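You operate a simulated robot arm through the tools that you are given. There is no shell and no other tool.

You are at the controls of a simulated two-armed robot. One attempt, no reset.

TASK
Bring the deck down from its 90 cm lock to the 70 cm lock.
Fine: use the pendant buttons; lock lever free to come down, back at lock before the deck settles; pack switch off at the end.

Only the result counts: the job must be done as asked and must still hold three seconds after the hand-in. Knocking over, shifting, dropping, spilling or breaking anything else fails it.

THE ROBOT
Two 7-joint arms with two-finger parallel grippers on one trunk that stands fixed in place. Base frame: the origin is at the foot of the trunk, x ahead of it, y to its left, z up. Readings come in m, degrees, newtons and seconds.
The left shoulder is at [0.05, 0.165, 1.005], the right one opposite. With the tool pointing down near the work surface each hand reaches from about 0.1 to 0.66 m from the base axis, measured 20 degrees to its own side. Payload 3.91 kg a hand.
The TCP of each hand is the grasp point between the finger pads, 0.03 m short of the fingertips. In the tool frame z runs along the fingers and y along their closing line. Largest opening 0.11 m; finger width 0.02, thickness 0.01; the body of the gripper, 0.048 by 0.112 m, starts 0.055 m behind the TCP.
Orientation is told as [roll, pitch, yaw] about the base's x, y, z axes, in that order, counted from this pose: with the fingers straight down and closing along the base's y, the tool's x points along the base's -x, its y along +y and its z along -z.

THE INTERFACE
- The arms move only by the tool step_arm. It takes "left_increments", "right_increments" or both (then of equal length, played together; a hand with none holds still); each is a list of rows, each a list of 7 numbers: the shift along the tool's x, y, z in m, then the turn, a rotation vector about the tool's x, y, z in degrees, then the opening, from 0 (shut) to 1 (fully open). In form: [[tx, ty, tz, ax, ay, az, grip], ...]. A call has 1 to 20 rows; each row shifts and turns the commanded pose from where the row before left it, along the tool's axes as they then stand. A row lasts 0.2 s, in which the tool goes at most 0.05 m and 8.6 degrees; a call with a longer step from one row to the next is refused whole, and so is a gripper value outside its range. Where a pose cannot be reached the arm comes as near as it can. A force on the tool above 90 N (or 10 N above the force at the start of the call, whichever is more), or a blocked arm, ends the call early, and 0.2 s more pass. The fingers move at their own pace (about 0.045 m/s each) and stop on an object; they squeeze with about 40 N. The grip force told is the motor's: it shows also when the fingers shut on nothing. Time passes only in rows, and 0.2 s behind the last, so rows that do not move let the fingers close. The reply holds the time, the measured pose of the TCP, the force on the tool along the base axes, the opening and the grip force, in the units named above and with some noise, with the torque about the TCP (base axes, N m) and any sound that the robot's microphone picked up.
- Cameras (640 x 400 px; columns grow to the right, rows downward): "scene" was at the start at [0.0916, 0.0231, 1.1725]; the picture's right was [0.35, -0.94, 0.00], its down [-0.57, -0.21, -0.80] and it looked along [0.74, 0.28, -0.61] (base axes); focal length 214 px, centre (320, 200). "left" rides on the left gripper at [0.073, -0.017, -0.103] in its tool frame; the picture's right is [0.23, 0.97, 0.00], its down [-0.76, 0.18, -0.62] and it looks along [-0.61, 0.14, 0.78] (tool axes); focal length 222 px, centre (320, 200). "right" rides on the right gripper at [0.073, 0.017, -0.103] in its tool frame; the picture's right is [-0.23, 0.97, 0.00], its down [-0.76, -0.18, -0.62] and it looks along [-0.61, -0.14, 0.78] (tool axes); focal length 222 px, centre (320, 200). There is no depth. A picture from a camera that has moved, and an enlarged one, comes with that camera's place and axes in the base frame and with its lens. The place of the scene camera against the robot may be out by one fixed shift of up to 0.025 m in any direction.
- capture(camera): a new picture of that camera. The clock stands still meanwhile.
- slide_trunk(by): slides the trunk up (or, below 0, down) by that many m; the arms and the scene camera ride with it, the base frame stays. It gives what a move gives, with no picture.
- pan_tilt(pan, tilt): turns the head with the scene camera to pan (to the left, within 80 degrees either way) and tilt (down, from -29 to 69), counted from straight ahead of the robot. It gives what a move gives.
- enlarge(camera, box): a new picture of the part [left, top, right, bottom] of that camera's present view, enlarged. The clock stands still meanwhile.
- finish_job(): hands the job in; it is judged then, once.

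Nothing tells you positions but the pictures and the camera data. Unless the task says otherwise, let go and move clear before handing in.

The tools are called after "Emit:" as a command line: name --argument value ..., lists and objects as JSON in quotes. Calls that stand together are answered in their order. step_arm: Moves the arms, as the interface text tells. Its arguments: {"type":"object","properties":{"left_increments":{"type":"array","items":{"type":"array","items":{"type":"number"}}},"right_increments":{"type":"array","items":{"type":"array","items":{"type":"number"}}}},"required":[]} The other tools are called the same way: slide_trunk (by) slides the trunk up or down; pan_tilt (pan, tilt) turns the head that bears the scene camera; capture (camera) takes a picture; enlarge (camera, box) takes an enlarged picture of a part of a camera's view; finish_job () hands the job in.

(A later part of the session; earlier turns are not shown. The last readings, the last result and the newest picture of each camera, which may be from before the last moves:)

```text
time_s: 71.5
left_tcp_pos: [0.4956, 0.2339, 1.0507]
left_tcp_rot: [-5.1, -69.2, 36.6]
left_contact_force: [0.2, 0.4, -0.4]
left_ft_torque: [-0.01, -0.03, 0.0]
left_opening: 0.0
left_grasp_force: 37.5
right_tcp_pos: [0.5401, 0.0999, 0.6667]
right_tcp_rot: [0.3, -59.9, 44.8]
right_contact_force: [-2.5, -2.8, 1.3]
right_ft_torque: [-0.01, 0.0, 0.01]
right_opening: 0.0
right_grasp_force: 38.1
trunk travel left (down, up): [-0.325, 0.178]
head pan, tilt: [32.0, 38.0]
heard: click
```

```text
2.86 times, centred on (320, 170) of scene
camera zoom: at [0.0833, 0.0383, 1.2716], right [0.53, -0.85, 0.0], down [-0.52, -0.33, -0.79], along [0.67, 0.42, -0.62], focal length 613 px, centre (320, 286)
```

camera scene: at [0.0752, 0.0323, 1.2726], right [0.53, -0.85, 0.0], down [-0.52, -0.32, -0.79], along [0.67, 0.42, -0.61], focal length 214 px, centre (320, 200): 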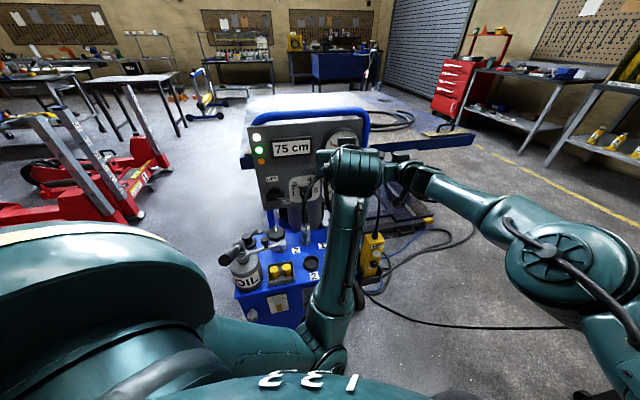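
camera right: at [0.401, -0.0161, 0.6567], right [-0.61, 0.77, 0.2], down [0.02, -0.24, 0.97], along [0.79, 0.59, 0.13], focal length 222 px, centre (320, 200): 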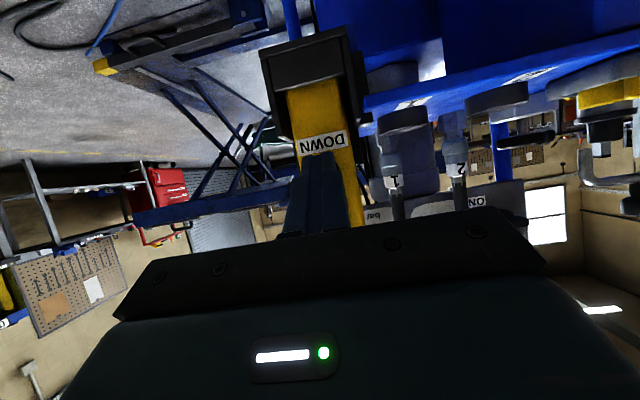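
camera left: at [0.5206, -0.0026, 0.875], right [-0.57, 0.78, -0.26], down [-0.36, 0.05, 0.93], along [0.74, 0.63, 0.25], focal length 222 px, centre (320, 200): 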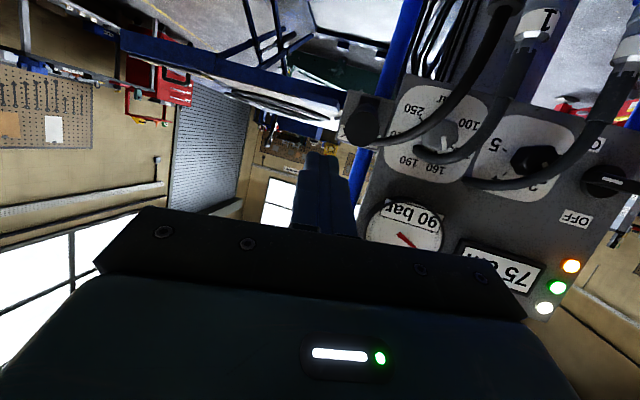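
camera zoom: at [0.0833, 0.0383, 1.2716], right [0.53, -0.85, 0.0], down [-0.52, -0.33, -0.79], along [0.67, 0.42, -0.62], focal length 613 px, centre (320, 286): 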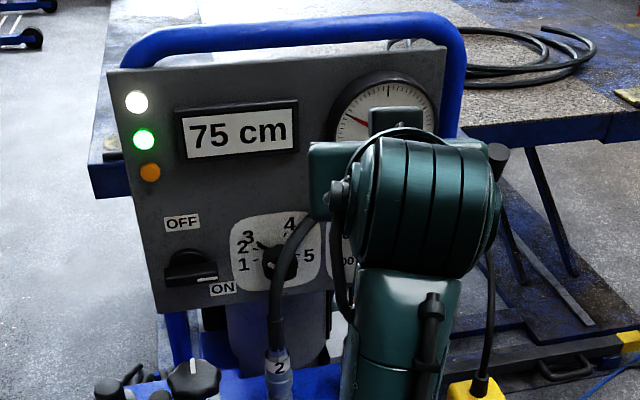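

Emit:
step_arm --right_increments '[[-0.0012, 0, 0.0021, 0, 0, 0, 0], [0, 0, 0, 0, 0, 0, 0]]'

Emit:
enlarge --camera "scene" --box '[230, 100, 410, 240]'

```text
time_s: 72.1
left_tcp_pos: [0.4962, 0.2334, 1.0524]
left_tcp_rot: [-5.3, -69.3, 36.7]
left_contact_force: [0.6, -0.2, -0.2]
left_ft_torque: [0.02, 0.0, 0.0]
left_opening: 0.0
left_grasp_force: 37.9
right_tcp_pos: [0.542, 0.1018, 0.6675]
right_tcp_rot: [0.3, -59.9, 44.7]
right_contact_force: [-11.3, -11.5, 3.6]
right_ft_torque: [0.05, 0.0, 0.01]
right_opening: 0.0
right_grasp_force: 38.0
trunk travel left (down, up): [-0.325, 0.178]
head pan, tilt: [32.0, 38.0]
```

```text
2.86 times, centred on (320, 170) of scene
camera zoom: at [0.0826, 0.0378, 1.2717], right [0.53, -0.85, 0.0], down [-0.52, -0.33, -0.79], along [0.67, 0.42, -0.61], focal length 613 px, centre (320, 286)
```

zoom: 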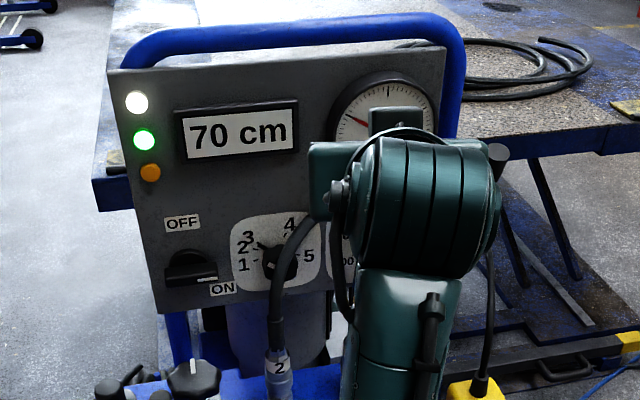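

Emit:
step_arm --right_increments '[[0, 0, 0, 0, 0, 0, 0], [0, 0, 0, 0, 0, 0, 0]]'

Emit:
enlarge --camera "scene" --box '[230, 100, 410, 240]'

```text
time_s: 72.7
left_tcp_pos: [0.4963, 0.232, 1.0513]
left_tcp_rot: [-5.1, -69.2, 36.6]
left_contact_force: [-0.3, 0.3, 0.1]
left_ft_torque: [0.01, 0.01, 0.02]
left_opening: 0.0
left_grasp_force: 37.6
right_tcp_pos: [0.5419, 0.1022, 0.6662]
right_tcp_rot: [0.3, -59.9, 44.7]
right_contact_force: [-10.6, -11.6, 2.1]
right_ft_torque: [-0.06, 0.0, 0.0]
right_opening: 0.0001
right_grasp_force: 37.3
trunk travel left (down, up): [-0.325, 0.178]
head pan, tilt: [32.0, 38.0]
```

```text
2.86 times, centred on (320, 170) of scene
camera zoom: at [0.0828, 0.0378, 1.2716], right [0.53, -0.85, 0.0], down [-0.52, -0.33, -0.79], along [0.67, 0.42, -0.61], focal length 613 px, centre (320, 286)
```

zoom: 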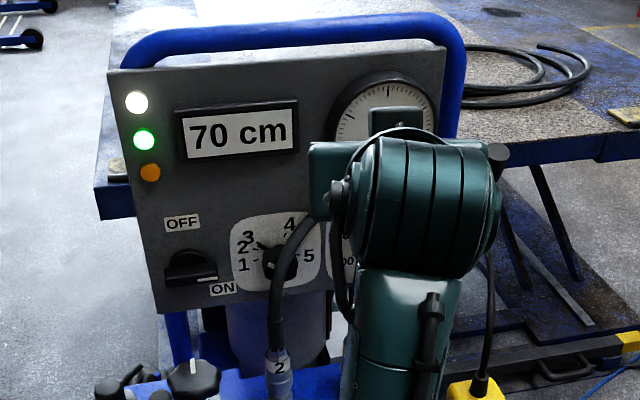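

Emit:
step_arm --right_increments '[[0, 0, 0, 0, 0, 0, 0], [0, 0, 0, 0, 0, 0, 0], [0, 0, 0, 0, 0, 0, 0]]'

Emit:
enlarge --camera "scene" --box '[230, 100, 410, 240]'

```text
time_s: 73.5
left_tcp_pos: [0.4961, 0.2328, 1.0503]
left_tcp_rot: [-5.1, -69.3, 36.6]
left_contact_force: [0.6, 0.3, -0.1]
left_ft_torque: [-0.01, 0.0, 0.02]
left_opening: 0.0001
left_grasp_force: 37.6
right_tcp_pos: [0.5427, 0.1031, 0.6663]
right_tcp_rot: [0.2, -60.0, 44.7]
right_contact_force: [-10.0, -12.9, 0.9]
right_ft_torque: [-0.07, 0.02, -0.05]
right_opening: 0.0
right_grasp_force: 37.6
trunk travel left (down, up): [-0.325, 0.178]
head pan, tilt: [32.0, 38.0]
```

```text
2.86 times, centred on (320, 170) of scene
camera zoom: at [0.0829, 0.0378, 1.2716], right [0.53, -0.85, 0.0], down [-0.52, -0.33, -0.79], along [0.67, 0.42, -0.61], focal length 613 px, centre (320, 286)
```

zoom: 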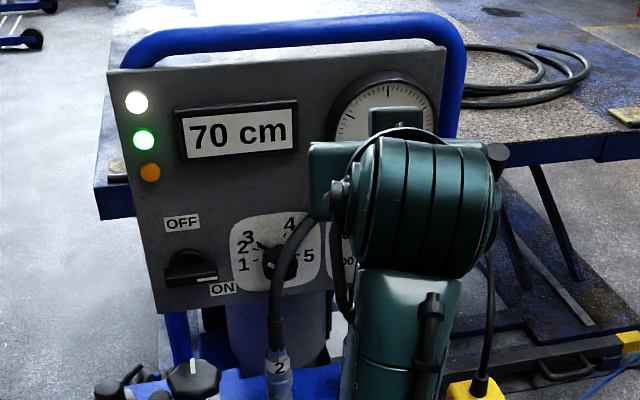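

The deck is unchanged over the last 0.8 s with DOWN still held, and the gauge needle has fallen, so it has settled on the 70 lock. I'll release DOWN, retreat, and check the gauge and lever.

Emit:
step_arm --right_increments '[[0.02, 0, -0.0346, 0, 0, 0, 0], [0.02, 0, -0.0346, 0, 0, 0, 0], [0.02, 0, -0.0346, 0, 0, 0, 0], [0.02, 0, -0.0346, 0, 0, 0, 0]]'

Emit:
capture --camera "scene"

Emit:
capture --camera "left"

Emit:
capture --camera "right"

```text
time_s: 74.5
left_tcp_pos: [0.4965, 0.2332, 1.0507]
left_tcp_rot: [-5.2, -69.3, 36.7]
left_contact_force: [-0.1, -0.4, -0.3]
left_ft_torque: [-0.04, 0.04, 0.02]
left_opening: 0.0
left_grasp_force: 37.5
right_tcp_pos: [0.4287, -0.0115, 0.6671]
right_tcp_rot: [0.3, -60.0, 44.7]
right_contact_force: [-0.8, -0.1, -1.1]
right_ft_torque: [-0.01, -0.02, 0.0]
right_opening: 0.0002
right_grasp_force: 37.7
trunk travel left (down, up): [-0.325, 0.178]
head pan, tilt: [32.0, 38.0]
```

```text
taken
camera scene: at [0.0836, 0.0385, 1.2715], right [0.53, -0.85, 0.0], down [-0.52, -0.33, -0.79], along [0.67, 0.42, -0.62], focal length 214 px, centre (320, 200)
```

scene: 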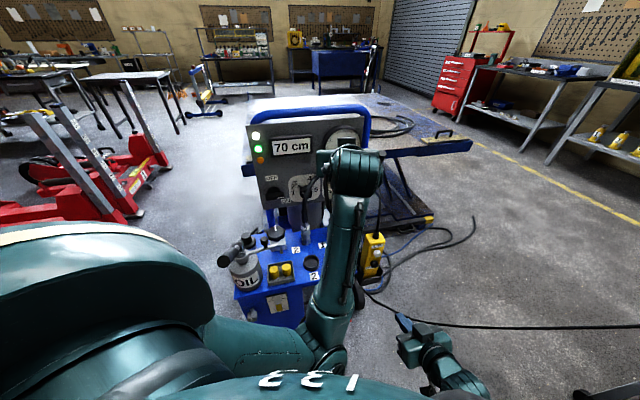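

```text
taken
camera left: at [0.4027, 0.1529, 1.0204], right [-0.58, 0.78, -0.24], down [-0.38, 0.01, 0.93], along [0.72, 0.63, 0.29], focal length 222 px, centre (320, 200)
```

left: 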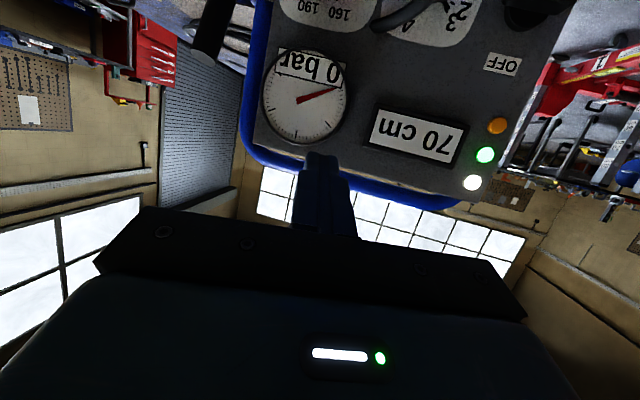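

```text
taken
camera right: at [0.3275, -0.0881, 0.6558], right [-0.61, 0.77, 0.2], down [0.02, -0.24, 0.97], along [0.79, 0.59, 0.13], focal length 222 px, centre (320, 200)
```

right: 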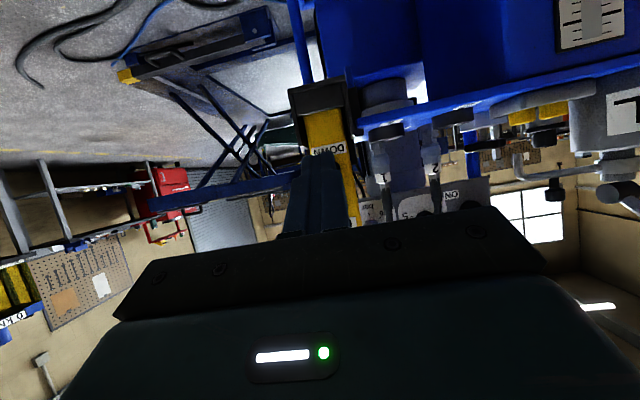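

Confirmed: display 70 cm, gauge 0 bar (load on the lock), lever up at LOCK. Now for the pack switch: raise the trunk back to the height used before, and turn the left hand into the re-grasp orientation.

Emit:
slide_trunk --by 0.1

Emit:
step_arm --left_increments '[[0.004, 0.0226, 0.0313, 0, 0, 0, 0.5], [0.004, 0.0226, 0.0313, 0, 0, 0, 0.5], [0, 0, 0, -3.774, 1.129, 6.683, 0.5], [0, 0, 0, -3.774, 1.129, 6.683, 0.5], [0, 0, 0, -3.774, 1.129, 6.683, 0.5], [0, 0, 0, -3.774, 1.129, 6.683, 0.5], [0, 0, 0, -3.774, 1.129, 6.683, 0.5], [0, 0, 0, -3.774, 1.129, 6.683, 0.5], [0, 0, 0, -3.774, 1.129, 6.683, 0.5], [0, 0, 0, -3.774, 1.129, 6.683, 0.5], [0, 0, 0, -3.774, 1.129, 6.683, 0.5], [0, 0, 0, -3.774, 1.129, 6.683, 0.5], [0, 0, 0, -3.774, 1.129, 6.683, 0.5], [0, 0, 0, -3.774, 1.129, 6.683, 0.5]]'

Emit:
capture --camera "scene"

Emit:
capture --camera "left"

```text
time_s: 75.8
left_tcp_pos: [0.4969, 0.2331, 1.1497]
left_tcp_rot: [-5.0, -69.3, 36.5]
left_contact_force: [0.1, -0.2, 0.0]
left_ft_torque: [0.02, 0.03, 0.01]
left_opening: 0.0
left_grasp_force: 37.0
right_tcp_pos: [0.4297, -0.0115, 0.766]
right_tcp_rot: [0.2, -59.9, 44.7]
right_contact_force: [1.4, 0.4, 0.1]
right_ft_torque: [-0.01, 0.0, 0.06]
right_opening: 0.0
right_grasp_force: 37.6
trunk travel left (down, up): [-0.425, 0.078]
head pan, tilt: [32.0, 38.0]
```

```text
time_s: 78.8
left_tcp_pos: [0.5207, 0.2988, 1.12]
left_tcp_rot: [89.9, 0.0, -20.0]
left_contact_force: [0.4, -0.2, 0.1]
left_ft_torque: [0.0, -0.02, -0.01]
left_opening: 0.0549
left_grasp_force: 0.1
right_tcp_pos: [0.4295, -0.0114, 0.7663]
right_tcp_rot: [0.3, -59.8, 44.7]
right_contact_force: [-0.4, 0.3, 0.7]
right_ft_torque: [0.0, 0.01, -0.02]
right_opening: 0.0002
right_grasp_force: 37.6
trunk travel left (down, up): [-0.425, 0.078]
head pan, tilt: [32.0, 38.0]
```

```text
taken
camera scene: at [0.0836, 0.0386, 1.3715], right [0.53, -0.85, 0.0], down [-0.52, -0.33, -0.79], along [0.67, 0.42, -0.62], focal length 214 px, centre (320, 200)
```

scene: 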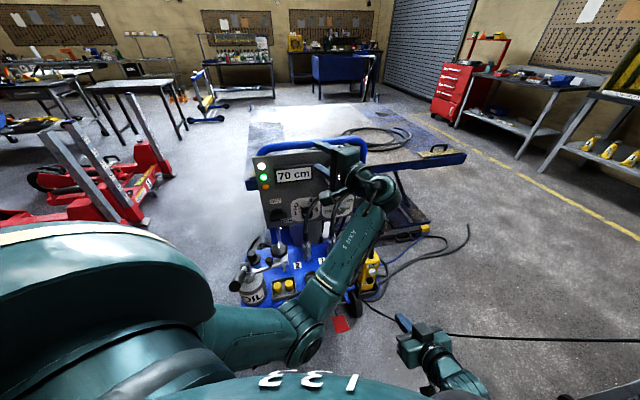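

```text
taken
camera left: at [0.4183, 0.2266, 1.103], right [-0.21, 0.08, 0.97], down [0.5, -0.85, 0.18], along [0.84, 0.53, 0.14], focal length 222 px, centre (320, 200)
```

left: 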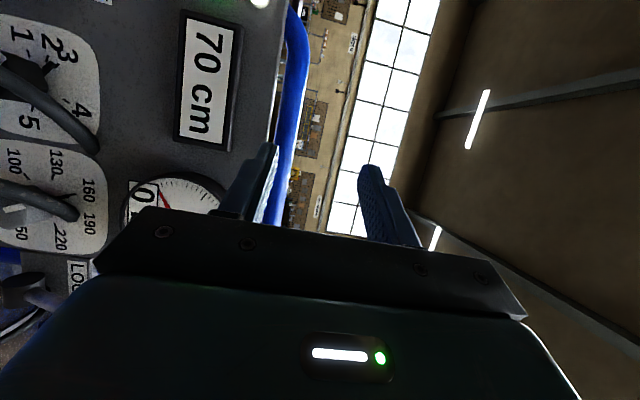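

Emit:
step_arm --left_increments '[[0.028, -0.0238, 0.0143, 0, 0, 0, 0.5], [0.028, -0.0238, 0.0143, 0, 0, 0, 0.5], [0.028, -0.0238, 0.0143, 0, 0, 0, 0.5], [0.028, -0.0238, 0.0143, 0, 0, 0, 0.5]]'

Emit:
capture --camera "scene"

```text
time_s: 79.9
left_tcp_pos: [0.4592, 0.3904, 1.0876]
left_tcp_rot: [92.2, -9.4, -20.1]
left_contact_force: [-0.7, 0.4, 0.1]
left_ft_torque: [0.01, -0.02, 0.04]
left_opening: 0.0552
left_grasp_force: 0.1
right_tcp_pos: [0.4312, -0.0116, 0.7663]
right_tcp_rot: [0.3, -60.0, 44.7]
right_contact_force: [0.2, -0.2, -0.7]
right_ft_torque: [-0.03, 0.0, -0.01]
right_opening: 0.0001
right_grasp_force: 37.7
trunk travel left (down, up): [-0.425, 0.078]
head pan, tilt: [32.0, 38.0]
stopped in row 4 (left hand): the arm was blocked; the commanded pose is now the measured one
```

```text
taken
camera scene: at [0.0837, 0.0384, 1.3715], right [0.53, -0.85, 0.0], down [-0.52, -0.33, -0.79], along [0.67, 0.42, -0.62], focal length 214 px, centre (320, 200)
```

scene: 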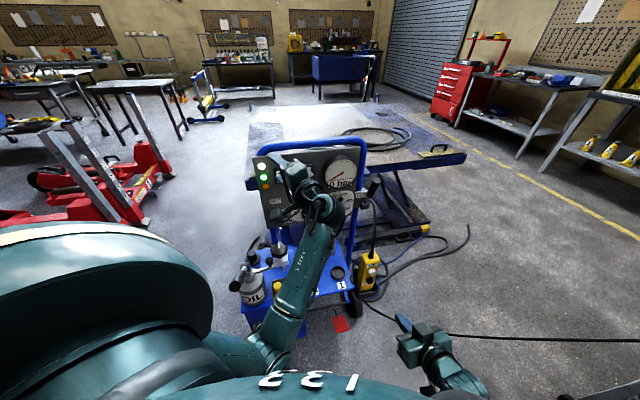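

The left elbow is being blocked near the robot's own body on this path. I'll look down at the elbow to see what is in the way.

Emit:
pan_tilt --pan 32 --tilt 66

Emit:
capture --camera "scene"

```text
time_s: 80.8
left_tcp_pos: [0.4588, 0.389, 1.0881]
left_tcp_rot: [92.2, -9.3, -20.1]
left_contact_force: [0.3, -0.1, 0.3]
left_ft_torque: [-0.03, -0.01, -0.02]
left_opening: 0.0551
left_grasp_force: 0.1
right_tcp_pos: [0.4299, -0.0114, 0.7646]
right_tcp_rot: [0.3, -59.9, 44.7]
right_contact_force: [0.0, 0.7, 0.5]
right_ft_torque: [0.01, 0.0, 0.02]
right_opening: 0.0
right_grasp_force: 37.4
trunk travel left (down, up): [-0.425, 0.078]
head pan, tilt: [32.0, 66.0]
```

```text
taken
camera scene: at [0.0608, 0.0243, 1.3352], right [0.53, -0.85, 0.0], down [-0.77, -0.48, -0.41], along [0.35, 0.22, -0.91], focal length 214 px, centre (320, 200)
```

scene: 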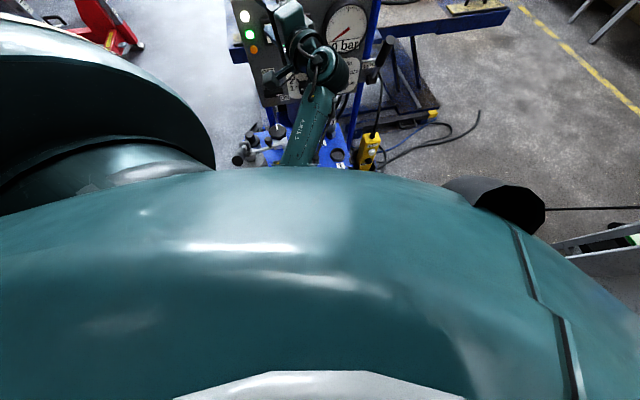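

The elbow is tucked against the chest when the hand is high and close in. A better route is to keep the arm extended: go back out in front of the panel, descend there, then slide left to the switch. I'll also move the right hand out of that space first.

Emit:
pan_tilt --pan 32 --tilt 38

Emit:
step_arm --left_increments '[[-0.03, -0.0009, -0.0215, 0, 0, 0, 0.5], [-0.03, -0.0009, -0.0215, 0, 0, 0, 0.5], [-0.03, -0.0009, -0.0215, 0, 0, 0, 0.5], [0, 0, 0, 1.1, 0, 4.65, 0.5], [0, 0, 0, 1.1, 0, 4.65, 0.5]]' --right_increments '[[0.0052, -0.0158, -0.041, 0, 0, 0, 0], [0.0052, -0.0158, -0.041, 0, 0, 0, 0], [0.0052, -0.0158, -0.041, 0, 0, 0, 0], [0.0052, -0.0158, -0.041, 0, 0, 0, 0], [0.0052, -0.0158, -0.041, 0, 0, 0, 0]]'

Emit:
capture --camera "scene"

```text
time_s: 81.8
left_tcp_pos: [0.4598, 0.3901, 1.0878]
left_tcp_rot: [92.3, -9.3, -20.1]
left_contact_force: [0.8, -0.2, -0.5]
left_ft_torque: [0.03, 0.0, 0.03]
left_opening: 0.0551
left_grasp_force: 0.1
right_tcp_pos: [0.4295, -0.0124, 0.7662]
right_tcp_rot: [0.2, -59.9, 44.8]
right_contact_force: [-0.6, 0.3, 0.1]
right_ft_torque: [0.02, 0.02, -0.02]
right_opening: 0.0
right_grasp_force: 37.6
trunk travel left (down, up): [-0.425, 0.078]
head pan, tilt: [32.0, 38.0]
```

```text
time_s: 83.0
left_tcp_pos: [0.5195, 0.3008, 1.0974]
left_tcp_rot: [90.4, 0.1, -19.8]
left_contact_force: [-0.4, -0.6, 0.5]
left_ft_torque: [0.0, -0.03, -0.03]
left_opening: 0.0552
left_grasp_force: 0.1
right_tcp_pos: [0.3518, -0.2008, 0.8487]
right_tcp_rot: [0.5, -59.8, 44.6]
right_contact_force: [-0.1, -0.4, -0.4]
right_ft_torque: [-0.03, 0.0, 0.01]
right_opening: 0.0
right_grasp_force: 37.6
trunk travel left (down, up): [-0.425, 0.078]
head pan, tilt: [32.0, 38.0]
```

```text
taken
camera scene: at [0.0833, 0.0386, 1.3715], right [0.53, -0.85, 0.0], down [-0.52, -0.33, -0.79], along [0.67, 0.42, -0.62], focal length 214 px, centre (320, 200)
```

scene: 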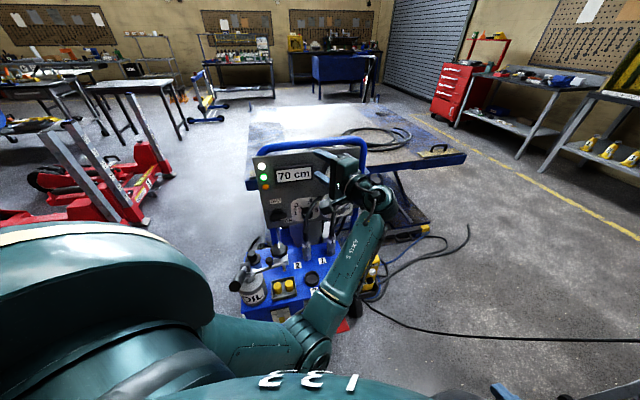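

Emit:
step_arm --left_increments '[[0.0169, 0, -0.0363, 0, 0, 0, 0.5], [0, -0.04, 0, 0, 0, 0, 0.5], [0, -0.04, 0, 0, 0, 0, 0.5], [0, -0.04, 0, 0, 0, 0, 0.5]]'

Emit:
capture --camera "scene"

Emit:
capture --camera "left"

```text
time_s: 83.7
left_tcp_pos: [0.5112, 0.2734, 1.1205]
left_tcp_rot: [93.5, -8.9, -19.8]
left_contact_force: [-0.4, 0.4, 0.9]
left_ft_torque: [0.0, -0.01, -0.01]
left_opening: 0.055
left_grasp_force: 0.1
right_tcp_pos: [0.3509, -0.2017, 0.8485]
right_tcp_rot: [0.4, -59.9, 44.7]
right_contact_force: [0.1, -0.6, -0.7]
right_ft_torque: [0.02, 0.03, -0.01]
right_opening: 0.0001
right_grasp_force: 37.5
trunk travel left (down, up): [-0.425, 0.078]
head pan, tilt: [32.0, 38.0]
stopped in row 3 (left hand): the arm was blocked; the commanded pose is now the measured one
```

```text
taken
camera scene: at [0.0832, 0.0383, 1.3716], right [0.53, -0.85, 0.0], down [-0.52, -0.33, -0.79], along [0.67, 0.42, -0.62], focal length 214 px, centre (320, 200)
```

scene: 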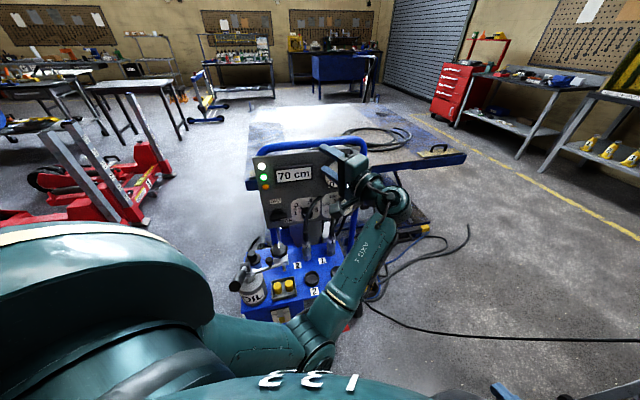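

```text
taken
camera left: at [0.4137, 0.2002, 1.086], right [-0.37, 0.07, 0.93], down [0.47, -0.84, 0.25], along [0.8, 0.53, 0.28], focal length 222 px, centre (320, 200)
```

left: 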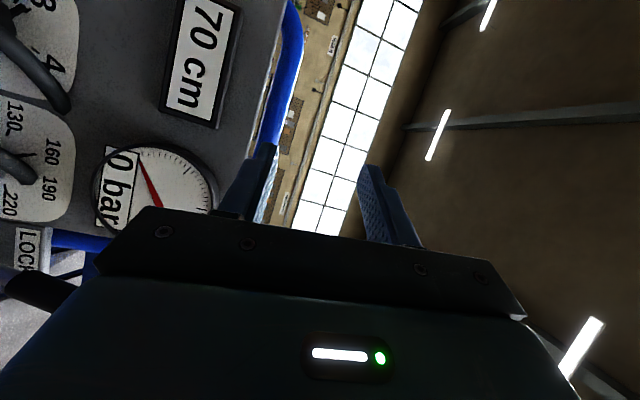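

With the elbow in this posture the wrist can't hold the rolled orientation at lower height (a joint limit). I'll go back to the unrolled orientation used for the first approach (pitch −65°, yaw 45°) and work the switch from there.

Emit:
step_arm --left_increments '[[0, 0, 0, 3.672, 0.454, -6.644, 0.5], [0, 0, 0, 3.672, 0.454, -6.644, 0.5], [0, 0, 0, 3.672, 0.454, -6.644, 0.5], [0, 0, 0, 3.672, 0.454, -6.644, 0.5], [0, 0, 0, 3.672, 0.454, -6.644, 0.5], [0, 0, 0, 3.672, 0.454, -6.644, 0.5], [0, 0, 0, 3.672, 0.454, -6.644, 0.5], [0, 0, 0, 3.672, 0.454, -6.644, 0.5], [0, 0, 0, 3.672, 0.454, -6.644, 0.5], [0, 0, 0, 3.672, 0.454, -6.644, 0.5], [0, 0, 0, 3.672, 0.454, -6.644, 0.5]]'

Emit:
capture --camera "scene"

```text
time_s: 86.1
left_tcp_pos: [0.5109, 0.2781, 1.1213]
left_tcp_rot: [0.6, -65.8, 44.8]
left_contact_force: [-0.5, 0.3, -0.6]
left_ft_torque: [0.02, -0.01, 0.03]
left_opening: 0.055
left_grasp_force: 0.0
right_tcp_pos: [0.3523, -0.2017, 0.8468]
right_tcp_rot: [0.3, -59.9, 44.7]
right_contact_force: [-0.3, 0.5, -0.1]
right_ft_torque: [-0.03, 0.02, 0.01]
right_opening: 0.0
right_grasp_force: 37.5
trunk travel left (down, up): [-0.425, 0.078]
head pan, tilt: [32.0, 38.0]
```

```text
taken
camera scene: at [0.0836, 0.0386, 1.3715], right [0.53, -0.85, 0.0], down [-0.52, -0.33, -0.79], along [0.67, 0.42, -0.62], focal length 214 px, centre (320, 200)
```

scene: 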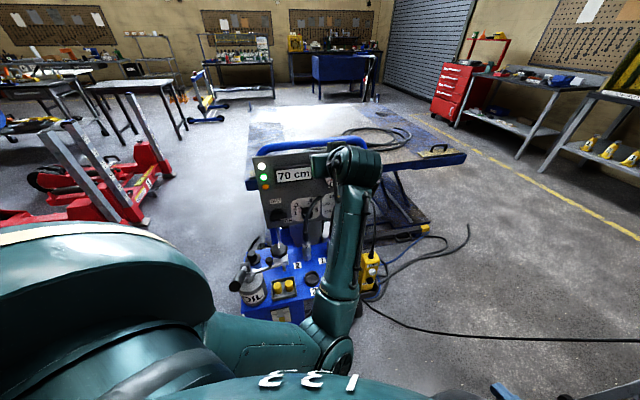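

The hand is back in the unrolled orientation and the elbow posture suits a direct approach. Instead of gripping, I'll use the closed fingertips to push the bar's left end down and round, turning it counter-clockwise back to OFF. I'm moving toward the switch in stages.

Emit:
step_arm --left_increments '[[0.0251, 0.0239, 0.01354, 0, 0, 0, 0], [0.0251, 0.0239, 0.01354, 0, 0, 0, 0], [0.0251, 0.0239, 0.01354, 0, 0, 0, 0], [0.0251, 0.0239, 0.01354, 0, 0, 0, 0]]'

Emit:
capture --camera "scene"

```text
time_s: 86.8
left_tcp_pos: [0.4976, 0.3183, 1.1455]
left_tcp_rot: [-23.0, -73.3, 66.7]
left_contact_force: [-0.2, -0.2, -0.2]
left_ft_torque: [0.0, 0.01, 0.02]
left_opening: 0.0
left_grasp_force: 6.2
right_tcp_pos: [0.3514, -0.2008, 0.847]
right_tcp_rot: [0.4, -59.9, 44.6]
right_contact_force: [0.1, -1.0, -0.1]
right_ft_torque: [0.0, -0.02, 0.01]
right_opening: 0.0
right_grasp_force: 37.8
trunk travel left (down, up): [-0.425, 0.078]
head pan, tilt: [32.0, 38.0]
stopped in row 3 (left hand): the arm was blocked; the commanded pose is now the measured one
```

```text
taken
camera scene: at [0.0836, 0.0388, 1.3715], right [0.53, -0.85, 0.0], down [-0.52, -0.33, -0.79], along [0.67, 0.42, -0.62], focal length 214 px, centre (320, 200)
```

scene: 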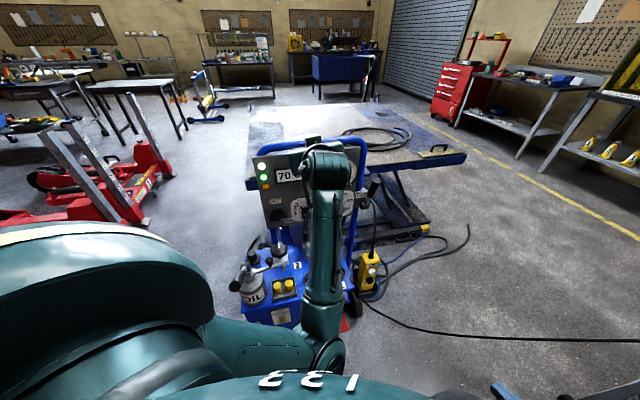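

This elbow posture keeps running into a limit whenever the hand goes down and left. I'll reset the arm: lift the left hand well clear, go back to the starting fingers-down pose, and then retrace the first approach that worked.

Emit:
step_arm --left_increments '[[-0.0433, 0, -0.0071, 0, 0, 0, 0], [-0.0433, 0, -0.0071, 0, 0, 0, 0], [-0.0433, 0, -0.0071, 0, 0, 0, 0], [0, 0, 0, 1.982, 6.079, 3.509, 0], [0, 0, 0, 1.982, 6.079, 3.509, 0], [0, 0, 0, 1.982, 6.079, 3.509, 0], [0, 0, 0, 1.982, 6.079, 3.509, 0], [0, 0, 0, 1.982, 6.079, 3.509, 0], [0, 0, 0, 1.982, 6.079, 3.509, 0]]'

Emit:
capture --camera "scene"

```text
time_s: 88.8
left_tcp_pos: [0.4976, 0.3393, 1.2732]
left_tcp_rot: [5.8, -37.5, 19.7]
left_contact_force: [-0.1, -0.3, 0.0]
left_ft_torque: [0.01, 0.01, -0.04]
left_opening: 0.0001
left_grasp_force: 37.5
right_tcp_pos: [0.3525, -0.2012, 0.8471]
right_tcp_rot: [0.5, -59.8, 44.7]
right_contact_force: [0.9, -0.8, -0.4]
right_ft_torque: [0.01, -0.04, -0.02]
right_opening: 0.0004
right_grasp_force: 37.5
trunk travel left (down, up): [-0.425, 0.078]
head pan, tilt: [32.0, 38.0]
```

```text
taken
camera scene: at [0.0834, 0.0382, 1.3715], right [0.53, -0.85, 0.0], down [-0.52, -0.33, -0.79], along [0.67, 0.42, -0.62], focal length 214 px, centre (320, 200)
```

scene: 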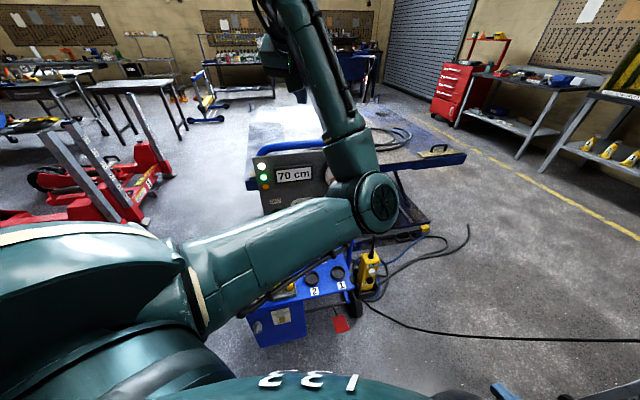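

Geometry suggests a cleaner option: with the hand at or above shoulder level this elbow posture is free. So I'll set the left hand at the right xy and orientation up high, then lower the whole trunk to bring it to switch height. First the high pose, with the right hand raised too.

Emit:
step_arm --left_increments '[[0, 0, 0, -2.853, -5.228, -3.459, 0], [0, 0, 0, -2.853, -5.228, -3.459, 0], [0, 0, 0, -2.853, -5.228, -3.459, 0], [0, 0, 0, -2.853, -5.228, -3.459, 0], [0, 0, 0, -2.853, -5.228, -3.459, 0], [-0.0121, 0.0381, 0.004, 0, 0, 0, 0], [-0.0121, 0.0381, 0.004, 0, 0, 0, 0], [-0.0121, 0.0381, 0.004, 0, 0, 0, 0]]' --right_increments '[[-0.0325, 0, -0.0188, 0, 0, 0, 0], [-0.0325, 0, -0.0188, 0, 0, 0, 0], [-0.0325, 0, -0.0188, 0, 0, 0, 0], [-0.0325, 0, -0.0188, 0, 0, 0, 0], [0, 0, 0, 0, 0, 0, 0], [0, 0, 0, 0, 0, 0, 0], [0, 0, 0, 0, 0, 0, 0], [0, 0, 0, 0, 0, 0, 0]]'

Emit:
capture --camera "scene"

Emit:
capture --camera "left"

```text
time_s: 90.6
left_tcp_pos: [0.4337, 0.4383, 1.303]
left_tcp_rot: [-0.4, -65.2, 45.5]
left_contact_force: [-1.2, 0.2, -0.2]
left_ft_torque: [-0.02, 0.01, -0.01]
left_opening: 0.0
left_grasp_force: 37.8
right_tcp_pos: [0.3527, -0.201, 0.9975]
right_tcp_rot: [0.3, -60.0, 44.8]
right_contact_force: [-0.7, -1.0, 0.0]
right_ft_torque: [-0.02, -0.02, 0.0]
right_opening: 0.0001
right_grasp_force: 38.3
trunk travel left (down, up): [-0.425, 0.078]
head pan, tilt: [32.0, 38.0]
```

```text
taken
camera scene: at [0.0833, 0.0391, 1.3715], right [0.53, -0.85, 0.0], down [-0.52, -0.33, -0.79], along [0.67, 0.42, -0.62], focal length 214 px, centre (320, 200)
```

scene: 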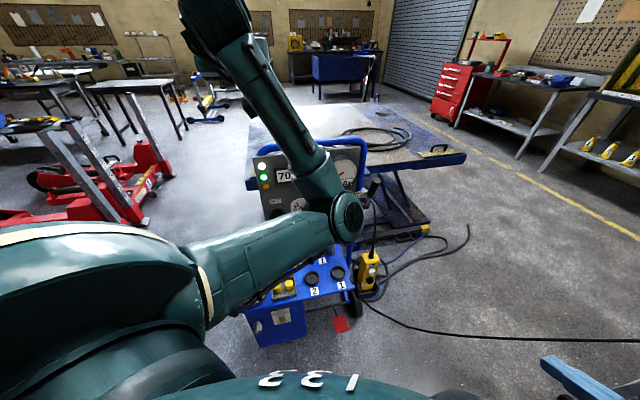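

```text
taken
camera left: at [0.3594, 0.3391, 1.2797], right [-0.76, 0.62, -0.21], down [-0.3, -0.05, 0.95], along [0.58, 0.78, 0.22], focal length 222 px, centre (320, 200)
```

left: 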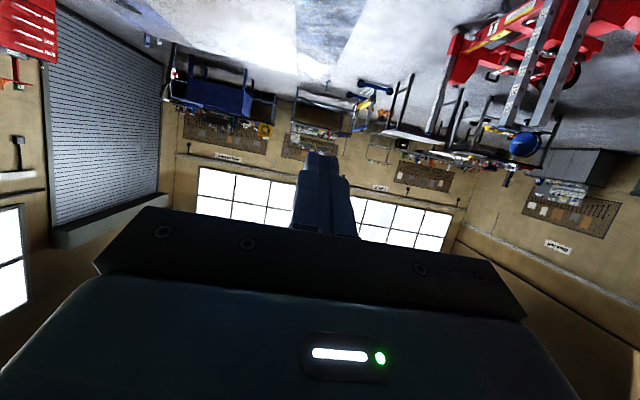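

The left hand is exactly above the switch approach point with the arm in a free posture. I'll lower the trunk in two steps, checking clearances midway.

Emit:
slide_trunk --by -0.2

Emit:
capture --camera "scene"

Emit:
capture --camera "left"

Emit:
capture --camera "right"

```text
time_s: 92.7
left_tcp_pos: [0.4348, 0.4388, 1.1018]
left_tcp_rot: [-0.3, -65.2, 45.2]
left_contact_force: [0.3, 0.7, -0.7]
left_ft_torque: [-0.02, 0.01, 0.01]
left_opening: 0.0
left_grasp_force: 37.9
right_tcp_pos: [0.3523, -0.2026, 0.7983]
right_tcp_rot: [0.4, -59.9, 44.7]
right_contact_force: [-0.4, 0.2, 0.7]
right_ft_torque: [0.01, 0.03, -0.02]
right_opening: 0.0001
right_grasp_force: 38.4
trunk travel left (down, up): [-0.225, 0.278]
head pan, tilt: [32.0, 38.0]
```

```text
taken
camera scene: at [0.0835, 0.0386, 1.1715], right [0.53, -0.85, 0.0], down [-0.52, -0.33, -0.79], along [0.67, 0.42, -0.62], focal length 214 px, centre (320, 200)
```

scene: 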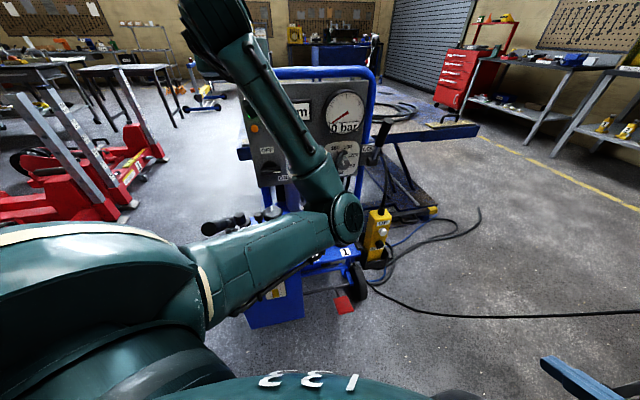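

```text
taken
camera left: at [0.3599, 0.3382, 1.0799], right [-0.76, 0.62, -0.21], down [-0.3, -0.05, 0.95], along [0.58, 0.78, 0.22], focal length 222 px, centre (320, 200)
```

left: 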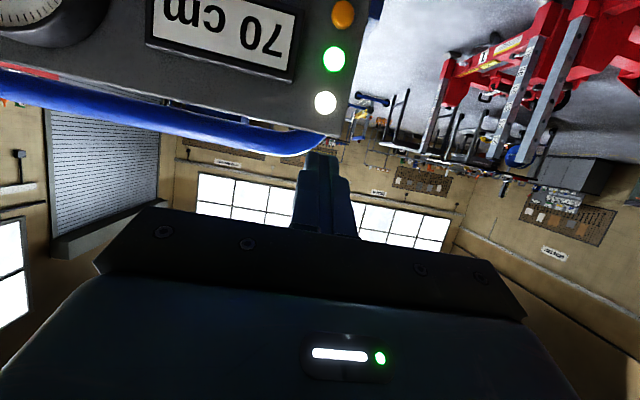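

```text
taken
camera right: at [0.2508, -0.2788, 0.7869], right [-0.61, 0.77, 0.2], down [0.02, -0.24, 0.97], along [0.79, 0.59, 0.13], focal length 222 px, centre (320, 200)
```

right: 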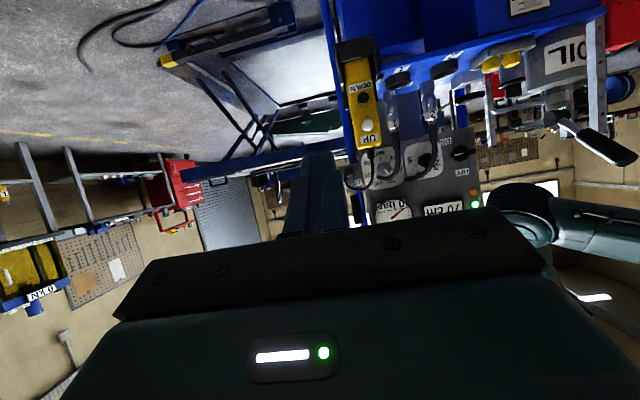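

Everything is clear so far; the oil handle is well to the left of the upper arm. Lowering further.

Emit:
slide_trunk --by -0.12

Emit:
capture --camera "scene"

Emit:
capture --camera "left"

Emit:
capture --camera "right"

```text
time_s: 94.2
left_tcp_pos: [0.4349, 0.4392, 0.9822]
left_tcp_rot: [-0.3, -65.1, 45.3]
left_contact_force: [-0.4, 0.6, 0.2]
left_ft_torque: [0.02, 0.03, 0.0]
left_opening: 0.0003
left_grasp_force: 37.4
right_tcp_pos: [0.3537, -0.2023, 0.6766]
right_tcp_rot: [0.4, -60.0, 44.7]
right_contact_force: [0.0, 0.4, 0.2]
right_ft_torque: [-0.01, -0.02, 0.0]
right_opening: 0.0
right_grasp_force: 37.5
trunk travel left (down, up): [-0.105, 0.398]
head pan, tilt: [32.0, 38.0]
```

```text
taken
camera scene: at [0.0836, 0.0385, 1.0515], right [0.53, -0.85, 0.0], down [-0.52, -0.33, -0.79], along [0.67, 0.42, -0.62], focal length 214 px, centre (320, 200)
```

scene: 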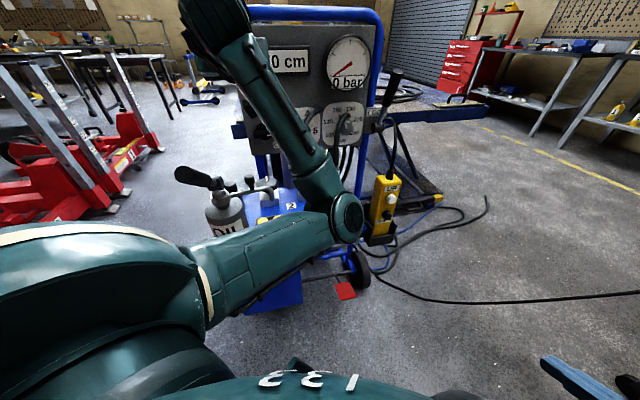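

```text
taken
camera left: at [0.3599, 0.3382, 0.9599], right [-0.76, 0.62, -0.21], down [-0.3, -0.05, 0.95], along [0.58, 0.78, 0.22], focal length 222 px, centre (320, 200)
```

left: 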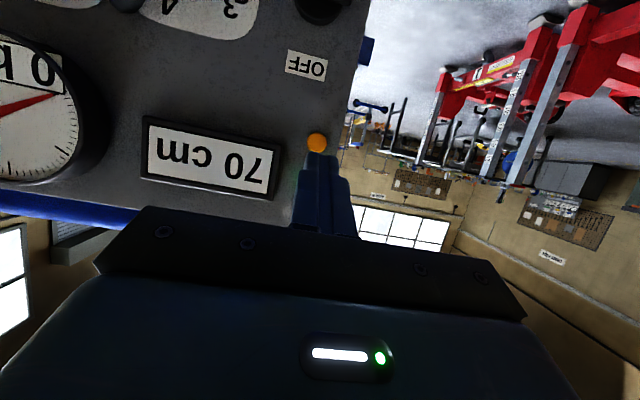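

```text
taken
camera right: at [0.2509, -0.2788, 0.6669], right [-0.61, 0.77, 0.2], down [0.02, -0.24, 0.97], along [0.79, 0.59, 0.13], focal length 222 px, centre (320, 200)
```

right: 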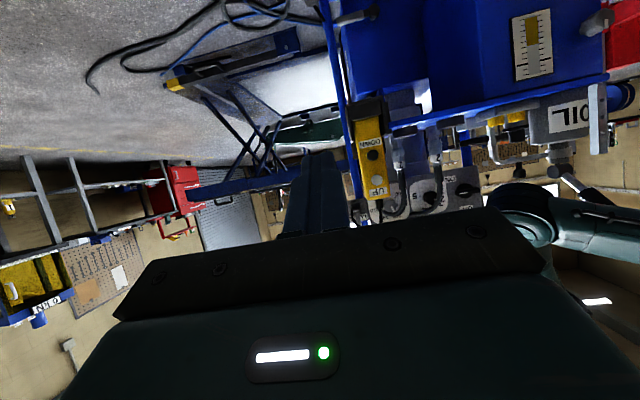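

Emit:
slide_trunk --by -0.08

Emit:
capture --camera "left"

Emit:
enlarge --camera "left" --box '[240, 20, 400, 200]'

Emit:
capture --camera "scene"

```text
time_s: 95.4
left_tcp_pos: [0.4364, 0.4379, 0.9019]
left_tcp_rot: [-0.3, -65.2, 45.2]
left_contact_force: [0.6, 0.2, -0.6]
left_ft_torque: [-0.01, 0.0, -0.01]
left_opening: 0.0001
left_grasp_force: 37.3
right_tcp_pos: [0.3533, -0.2019, 0.5983]
right_tcp_rot: [0.4, -59.9, 44.7]
right_contact_force: [-0.1, 0.4, -0.1]
right_ft_torque: [-0.01, -0.01, 0.0]
right_opening: 0.0
right_grasp_force: 37.3
trunk travel left (down, up): [-0.025, 0.478]
head pan, tilt: [32.0, 38.0]
```

```text
taken
camera left: at [0.3599, 0.3382, 0.8799], right [-0.76, 0.62, -0.21], down [-0.3, -0.05, 0.95], along [0.58, 0.78, 0.22], focal length 222 px, centre (320, 200)
```

left: 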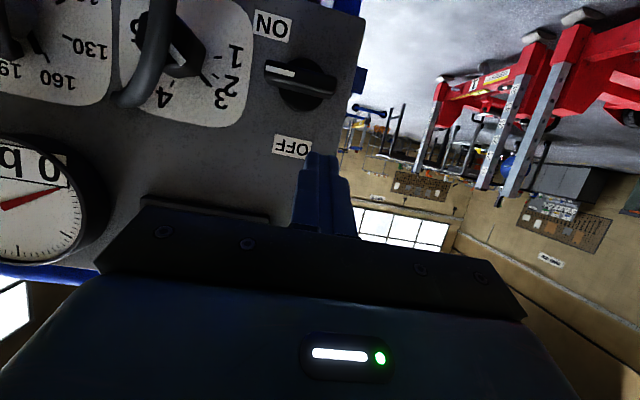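

```text
2.22 times, centred on (320, 110) of left
camera zoom: at [0.3599, 0.3382, 0.8799], right [-0.76, 0.62, -0.21], down [-0.3, -0.05, 0.95], along [0.58, 0.78, 0.22], focal length 494 px, centre (320, 400)
```

zoom: 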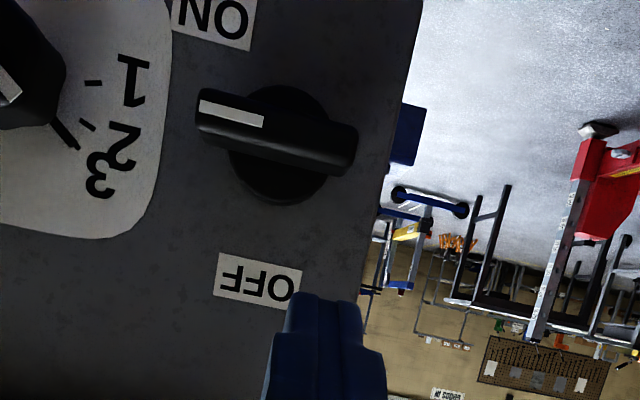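

```text
taken
camera scene: at [0.0836, 0.0385, 0.9715], right [0.53, -0.85, 0.0], down [-0.52, -0.33, -0.79], along [0.67, 0.42, -0.62], focal length 214 px, centre (320, 200)
```

scene: 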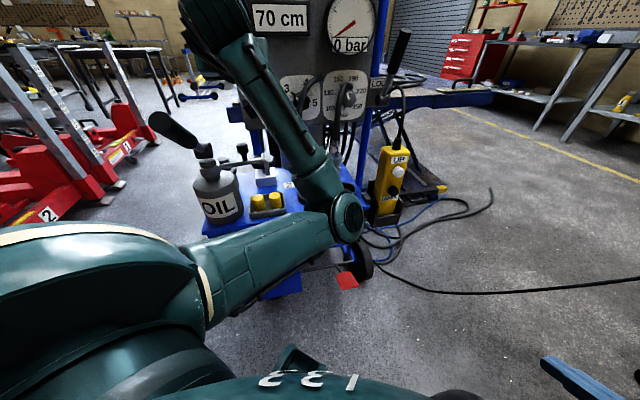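

The switch is right ahead with its bar horizontal (pointer to the right). The tail end is at r≈−0.009, z≈0.828. I'll advance the closed fingertips to just above the bar's left tail.

Emit:
step_arm --left_increments '[[0, -0.001, 0.04, 0, 0, 0, 0], [0, -0.001, 0.039, 0, 0, 0, 0]]'

Emit:
capture --camera "left"

Emit:
enlarge --camera "left" --box '[240, 60, 400, 240]'

```text
time_s: 96.0
left_tcp_pos: [0.4876, 0.4889, 0.8671]
left_tcp_rot: [-0.3, -65.2, 45.2]
left_contact_force: [-0.1, 0.2, 0.9]
left_ft_torque: [-0.03, -0.01, -0.03]
left_opening: 0.0001
left_grasp_force: 38.0
right_tcp_pos: [0.3517, -0.2021, 0.598]
right_tcp_rot: [0.3, -59.8, 44.7]
right_contact_force: [0.9, -0.3, 0.4]
right_ft_torque: [0.02, -0.02, -0.03]
right_opening: 0.0
right_grasp_force: 37.8
trunk travel left (down, up): [-0.025, 0.478]
head pan, tilt: [32.0, 38.0]
```

```text
taken
camera left: at [0.4122, 0.3888, 0.8459], right [-0.76, 0.62, -0.21], down [-0.3, -0.05, 0.95], along [0.58, 0.78, 0.22], focal length 222 px, centre (320, 200)
```

left: 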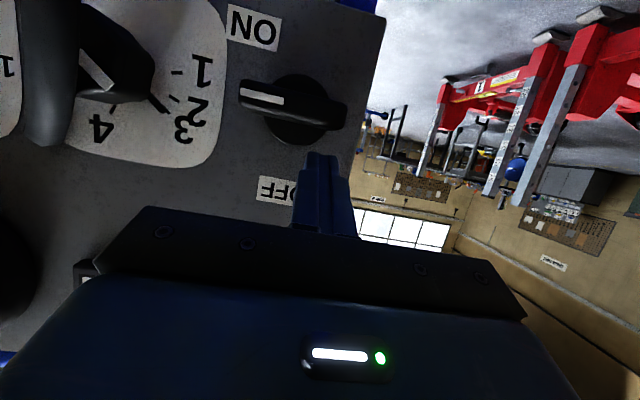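

```text
2.22 times, centred on (320, 150) of left
camera zoom: at [0.4122, 0.3888, 0.8459], right [-0.76, 0.62, -0.21], down [-0.3, -0.05, 0.95], along [0.58, 0.78, 0.22], focal length 494 px, centre (320, 311)
```

zoom: 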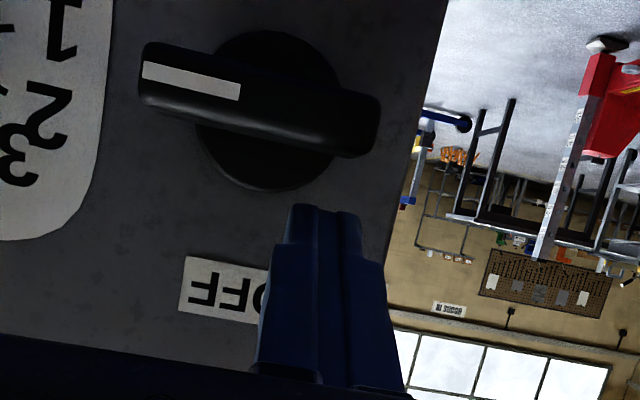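

Emit:
step_arm --left_increments '[[0.0128, 0.0044, 0.0059, 0, 0, 0, 0], [0.01, 0.003, 0.0046, 0, 0, 0, 0]]'

Emit:
enlarge --camera "left" --box '[240, 60, 400, 240]'

```text
time_s: 96.6
left_tcp_pos: [0.4835, 0.4934, 0.843]
left_tcp_rot: [-0.3, -65.1, 45.3]
left_contact_force: [0.6, -0.7, 0.0]
left_ft_torque: [-0.01, 0.0, -0.01]
left_opening: 0.0
left_grasp_force: 37.7
right_tcp_pos: [0.3537, -0.2016, 0.5985]
right_tcp_rot: [0.3, -60.0, 44.7]
right_contact_force: [0.3, 0.2, 0.2]
right_ft_torque: [-0.02, -0.03, -0.01]
right_opening: 0.0
right_grasp_force: 37.4
trunk travel left (down, up): [-0.025, 0.478]
head pan, tilt: [32.0, 38.0]
```

```text
2.22 times, centred on (320, 150) of left
camera zoom: at [0.4078, 0.3935, 0.8217], right [-0.76, 0.62, -0.21], down [-0.3, -0.05, 0.95], along [0.58, 0.78, 0.22], focal length 494 px, centre (320, 311)
```

zoom: 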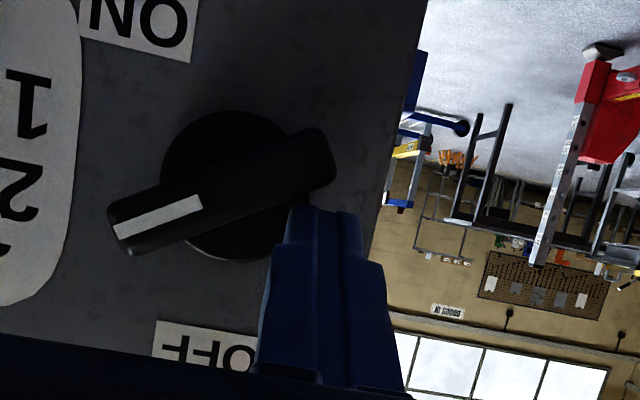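

The bar is turning toward OFF as intended. Continuing along the small arc.

Emit:
step_arm --left_increments '[[0.0068, 0.0007, 0.0032, 0, 0, 0, 0], [0.0068, -0.0014, 0.0032, 0, 0, 0, 0], [0.0063, -0.0033, 0.0029, 0, 0, 0, 0]]'

Emit:
enlarge --camera "left" --box '[220, 60, 400, 240]'

```text
time_s: 97.4
left_tcp_pos: [0.4845, 0.4911, 0.8216]
left_tcp_rot: [-0.3, -65.2, 45.3]
left_contact_force: [-0.1, -0.8, -0.3]
left_ft_torque: [0.03, 0.02, 0.0]
left_opening: 0.0
left_grasp_force: 37.5
right_tcp_pos: [0.3537, -0.2024, 0.5971]
right_tcp_rot: [0.3, -59.8, 44.7]
right_contact_force: [-1.0, 0.3, -0.6]
right_ft_torque: [0.01, 0.02, 0.02]
right_opening: 0.0
right_grasp_force: 37.9
trunk travel left (down, up): [-0.025, 0.478]
head pan, tilt: [32.0, 38.0]
```

```text
2.22 times, centred on (310, 150) of left
camera zoom: at [0.4093, 0.3901, 0.7994], right [-0.76, 0.62, -0.21], down [-0.3, -0.05, 0.95], along [0.58, 0.78, 0.22], focal length 494 px, centre (342, 311)
```

zoom: 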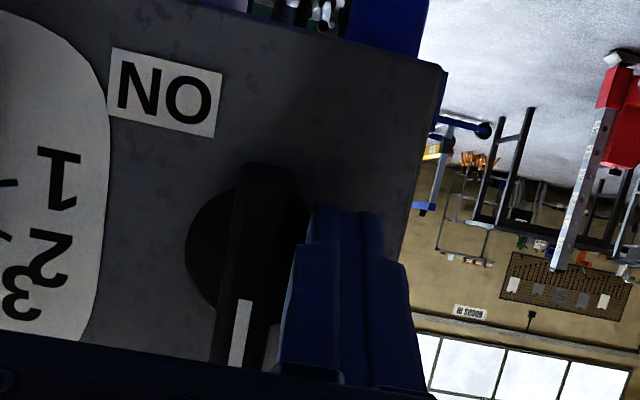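

Emit:
step_arm --left_increments '[[0.0054, -0.005, 0.0025, 0, 0, 0, 0], [0, -0.003, 0, 0, 0, 0, 0]]'

Emit:
enlarge --camera "left" --box '[220, 60, 400, 240]'

Emit:
enlarge --camera "scene" --box '[180, 0, 420, 130]'

```text
time_s: 98.0
left_tcp_pos: [0.4889, 0.4853, 0.8154]
left_tcp_rot: [-0.4, -65.3, 45.5]
left_contact_force: [-3.4, 1.0, 0.7]
left_ft_torque: [0.01, 0.02, 0.03]
left_opening: 0.0
left_grasp_force: 37.9
right_tcp_pos: [0.3537, -0.2034, 0.5978]
right_tcp_rot: [0.3, -59.9, 44.8]
right_contact_force: [-0.5, 0.3, 0.6]
right_ft_torque: [0.0, -0.01, 0.01]
right_opening: 0.0002
right_grasp_force: 37.5
trunk travel left (down, up): [-0.025, 0.478]
head pan, tilt: [32.0, 38.0]
```

```text
2.22 times, centred on (310, 150) of left
camera zoom: at [0.4143, 0.3847, 0.7936], right [-0.76, 0.62, -0.21], down [-0.3, -0.05, 0.95], along [0.58, 0.78, 0.22], focal length 494 px, centre (342, 311)
```

zoom: 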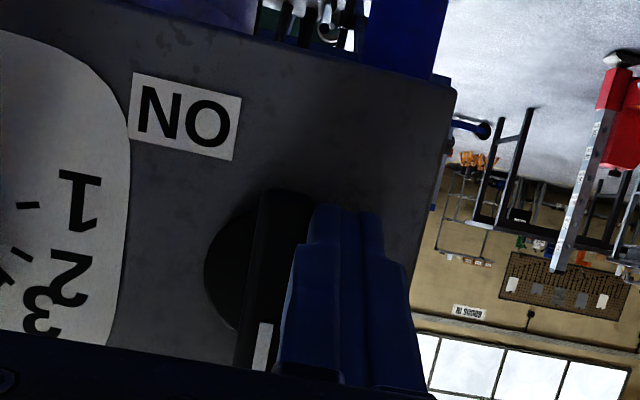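

```text
2.67 times, centred on (300, 65) of scene
camera zoom: at [0.0834, 0.0386, 0.9715], right [0.53, -0.85, 0.0], down [-0.52, -0.33, -0.79], along [0.67, 0.42, -0.62], focal length 572 px, centre (373, 560)
```

zoom: 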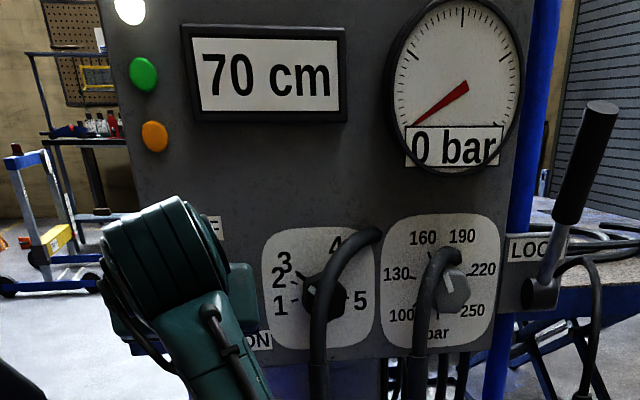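

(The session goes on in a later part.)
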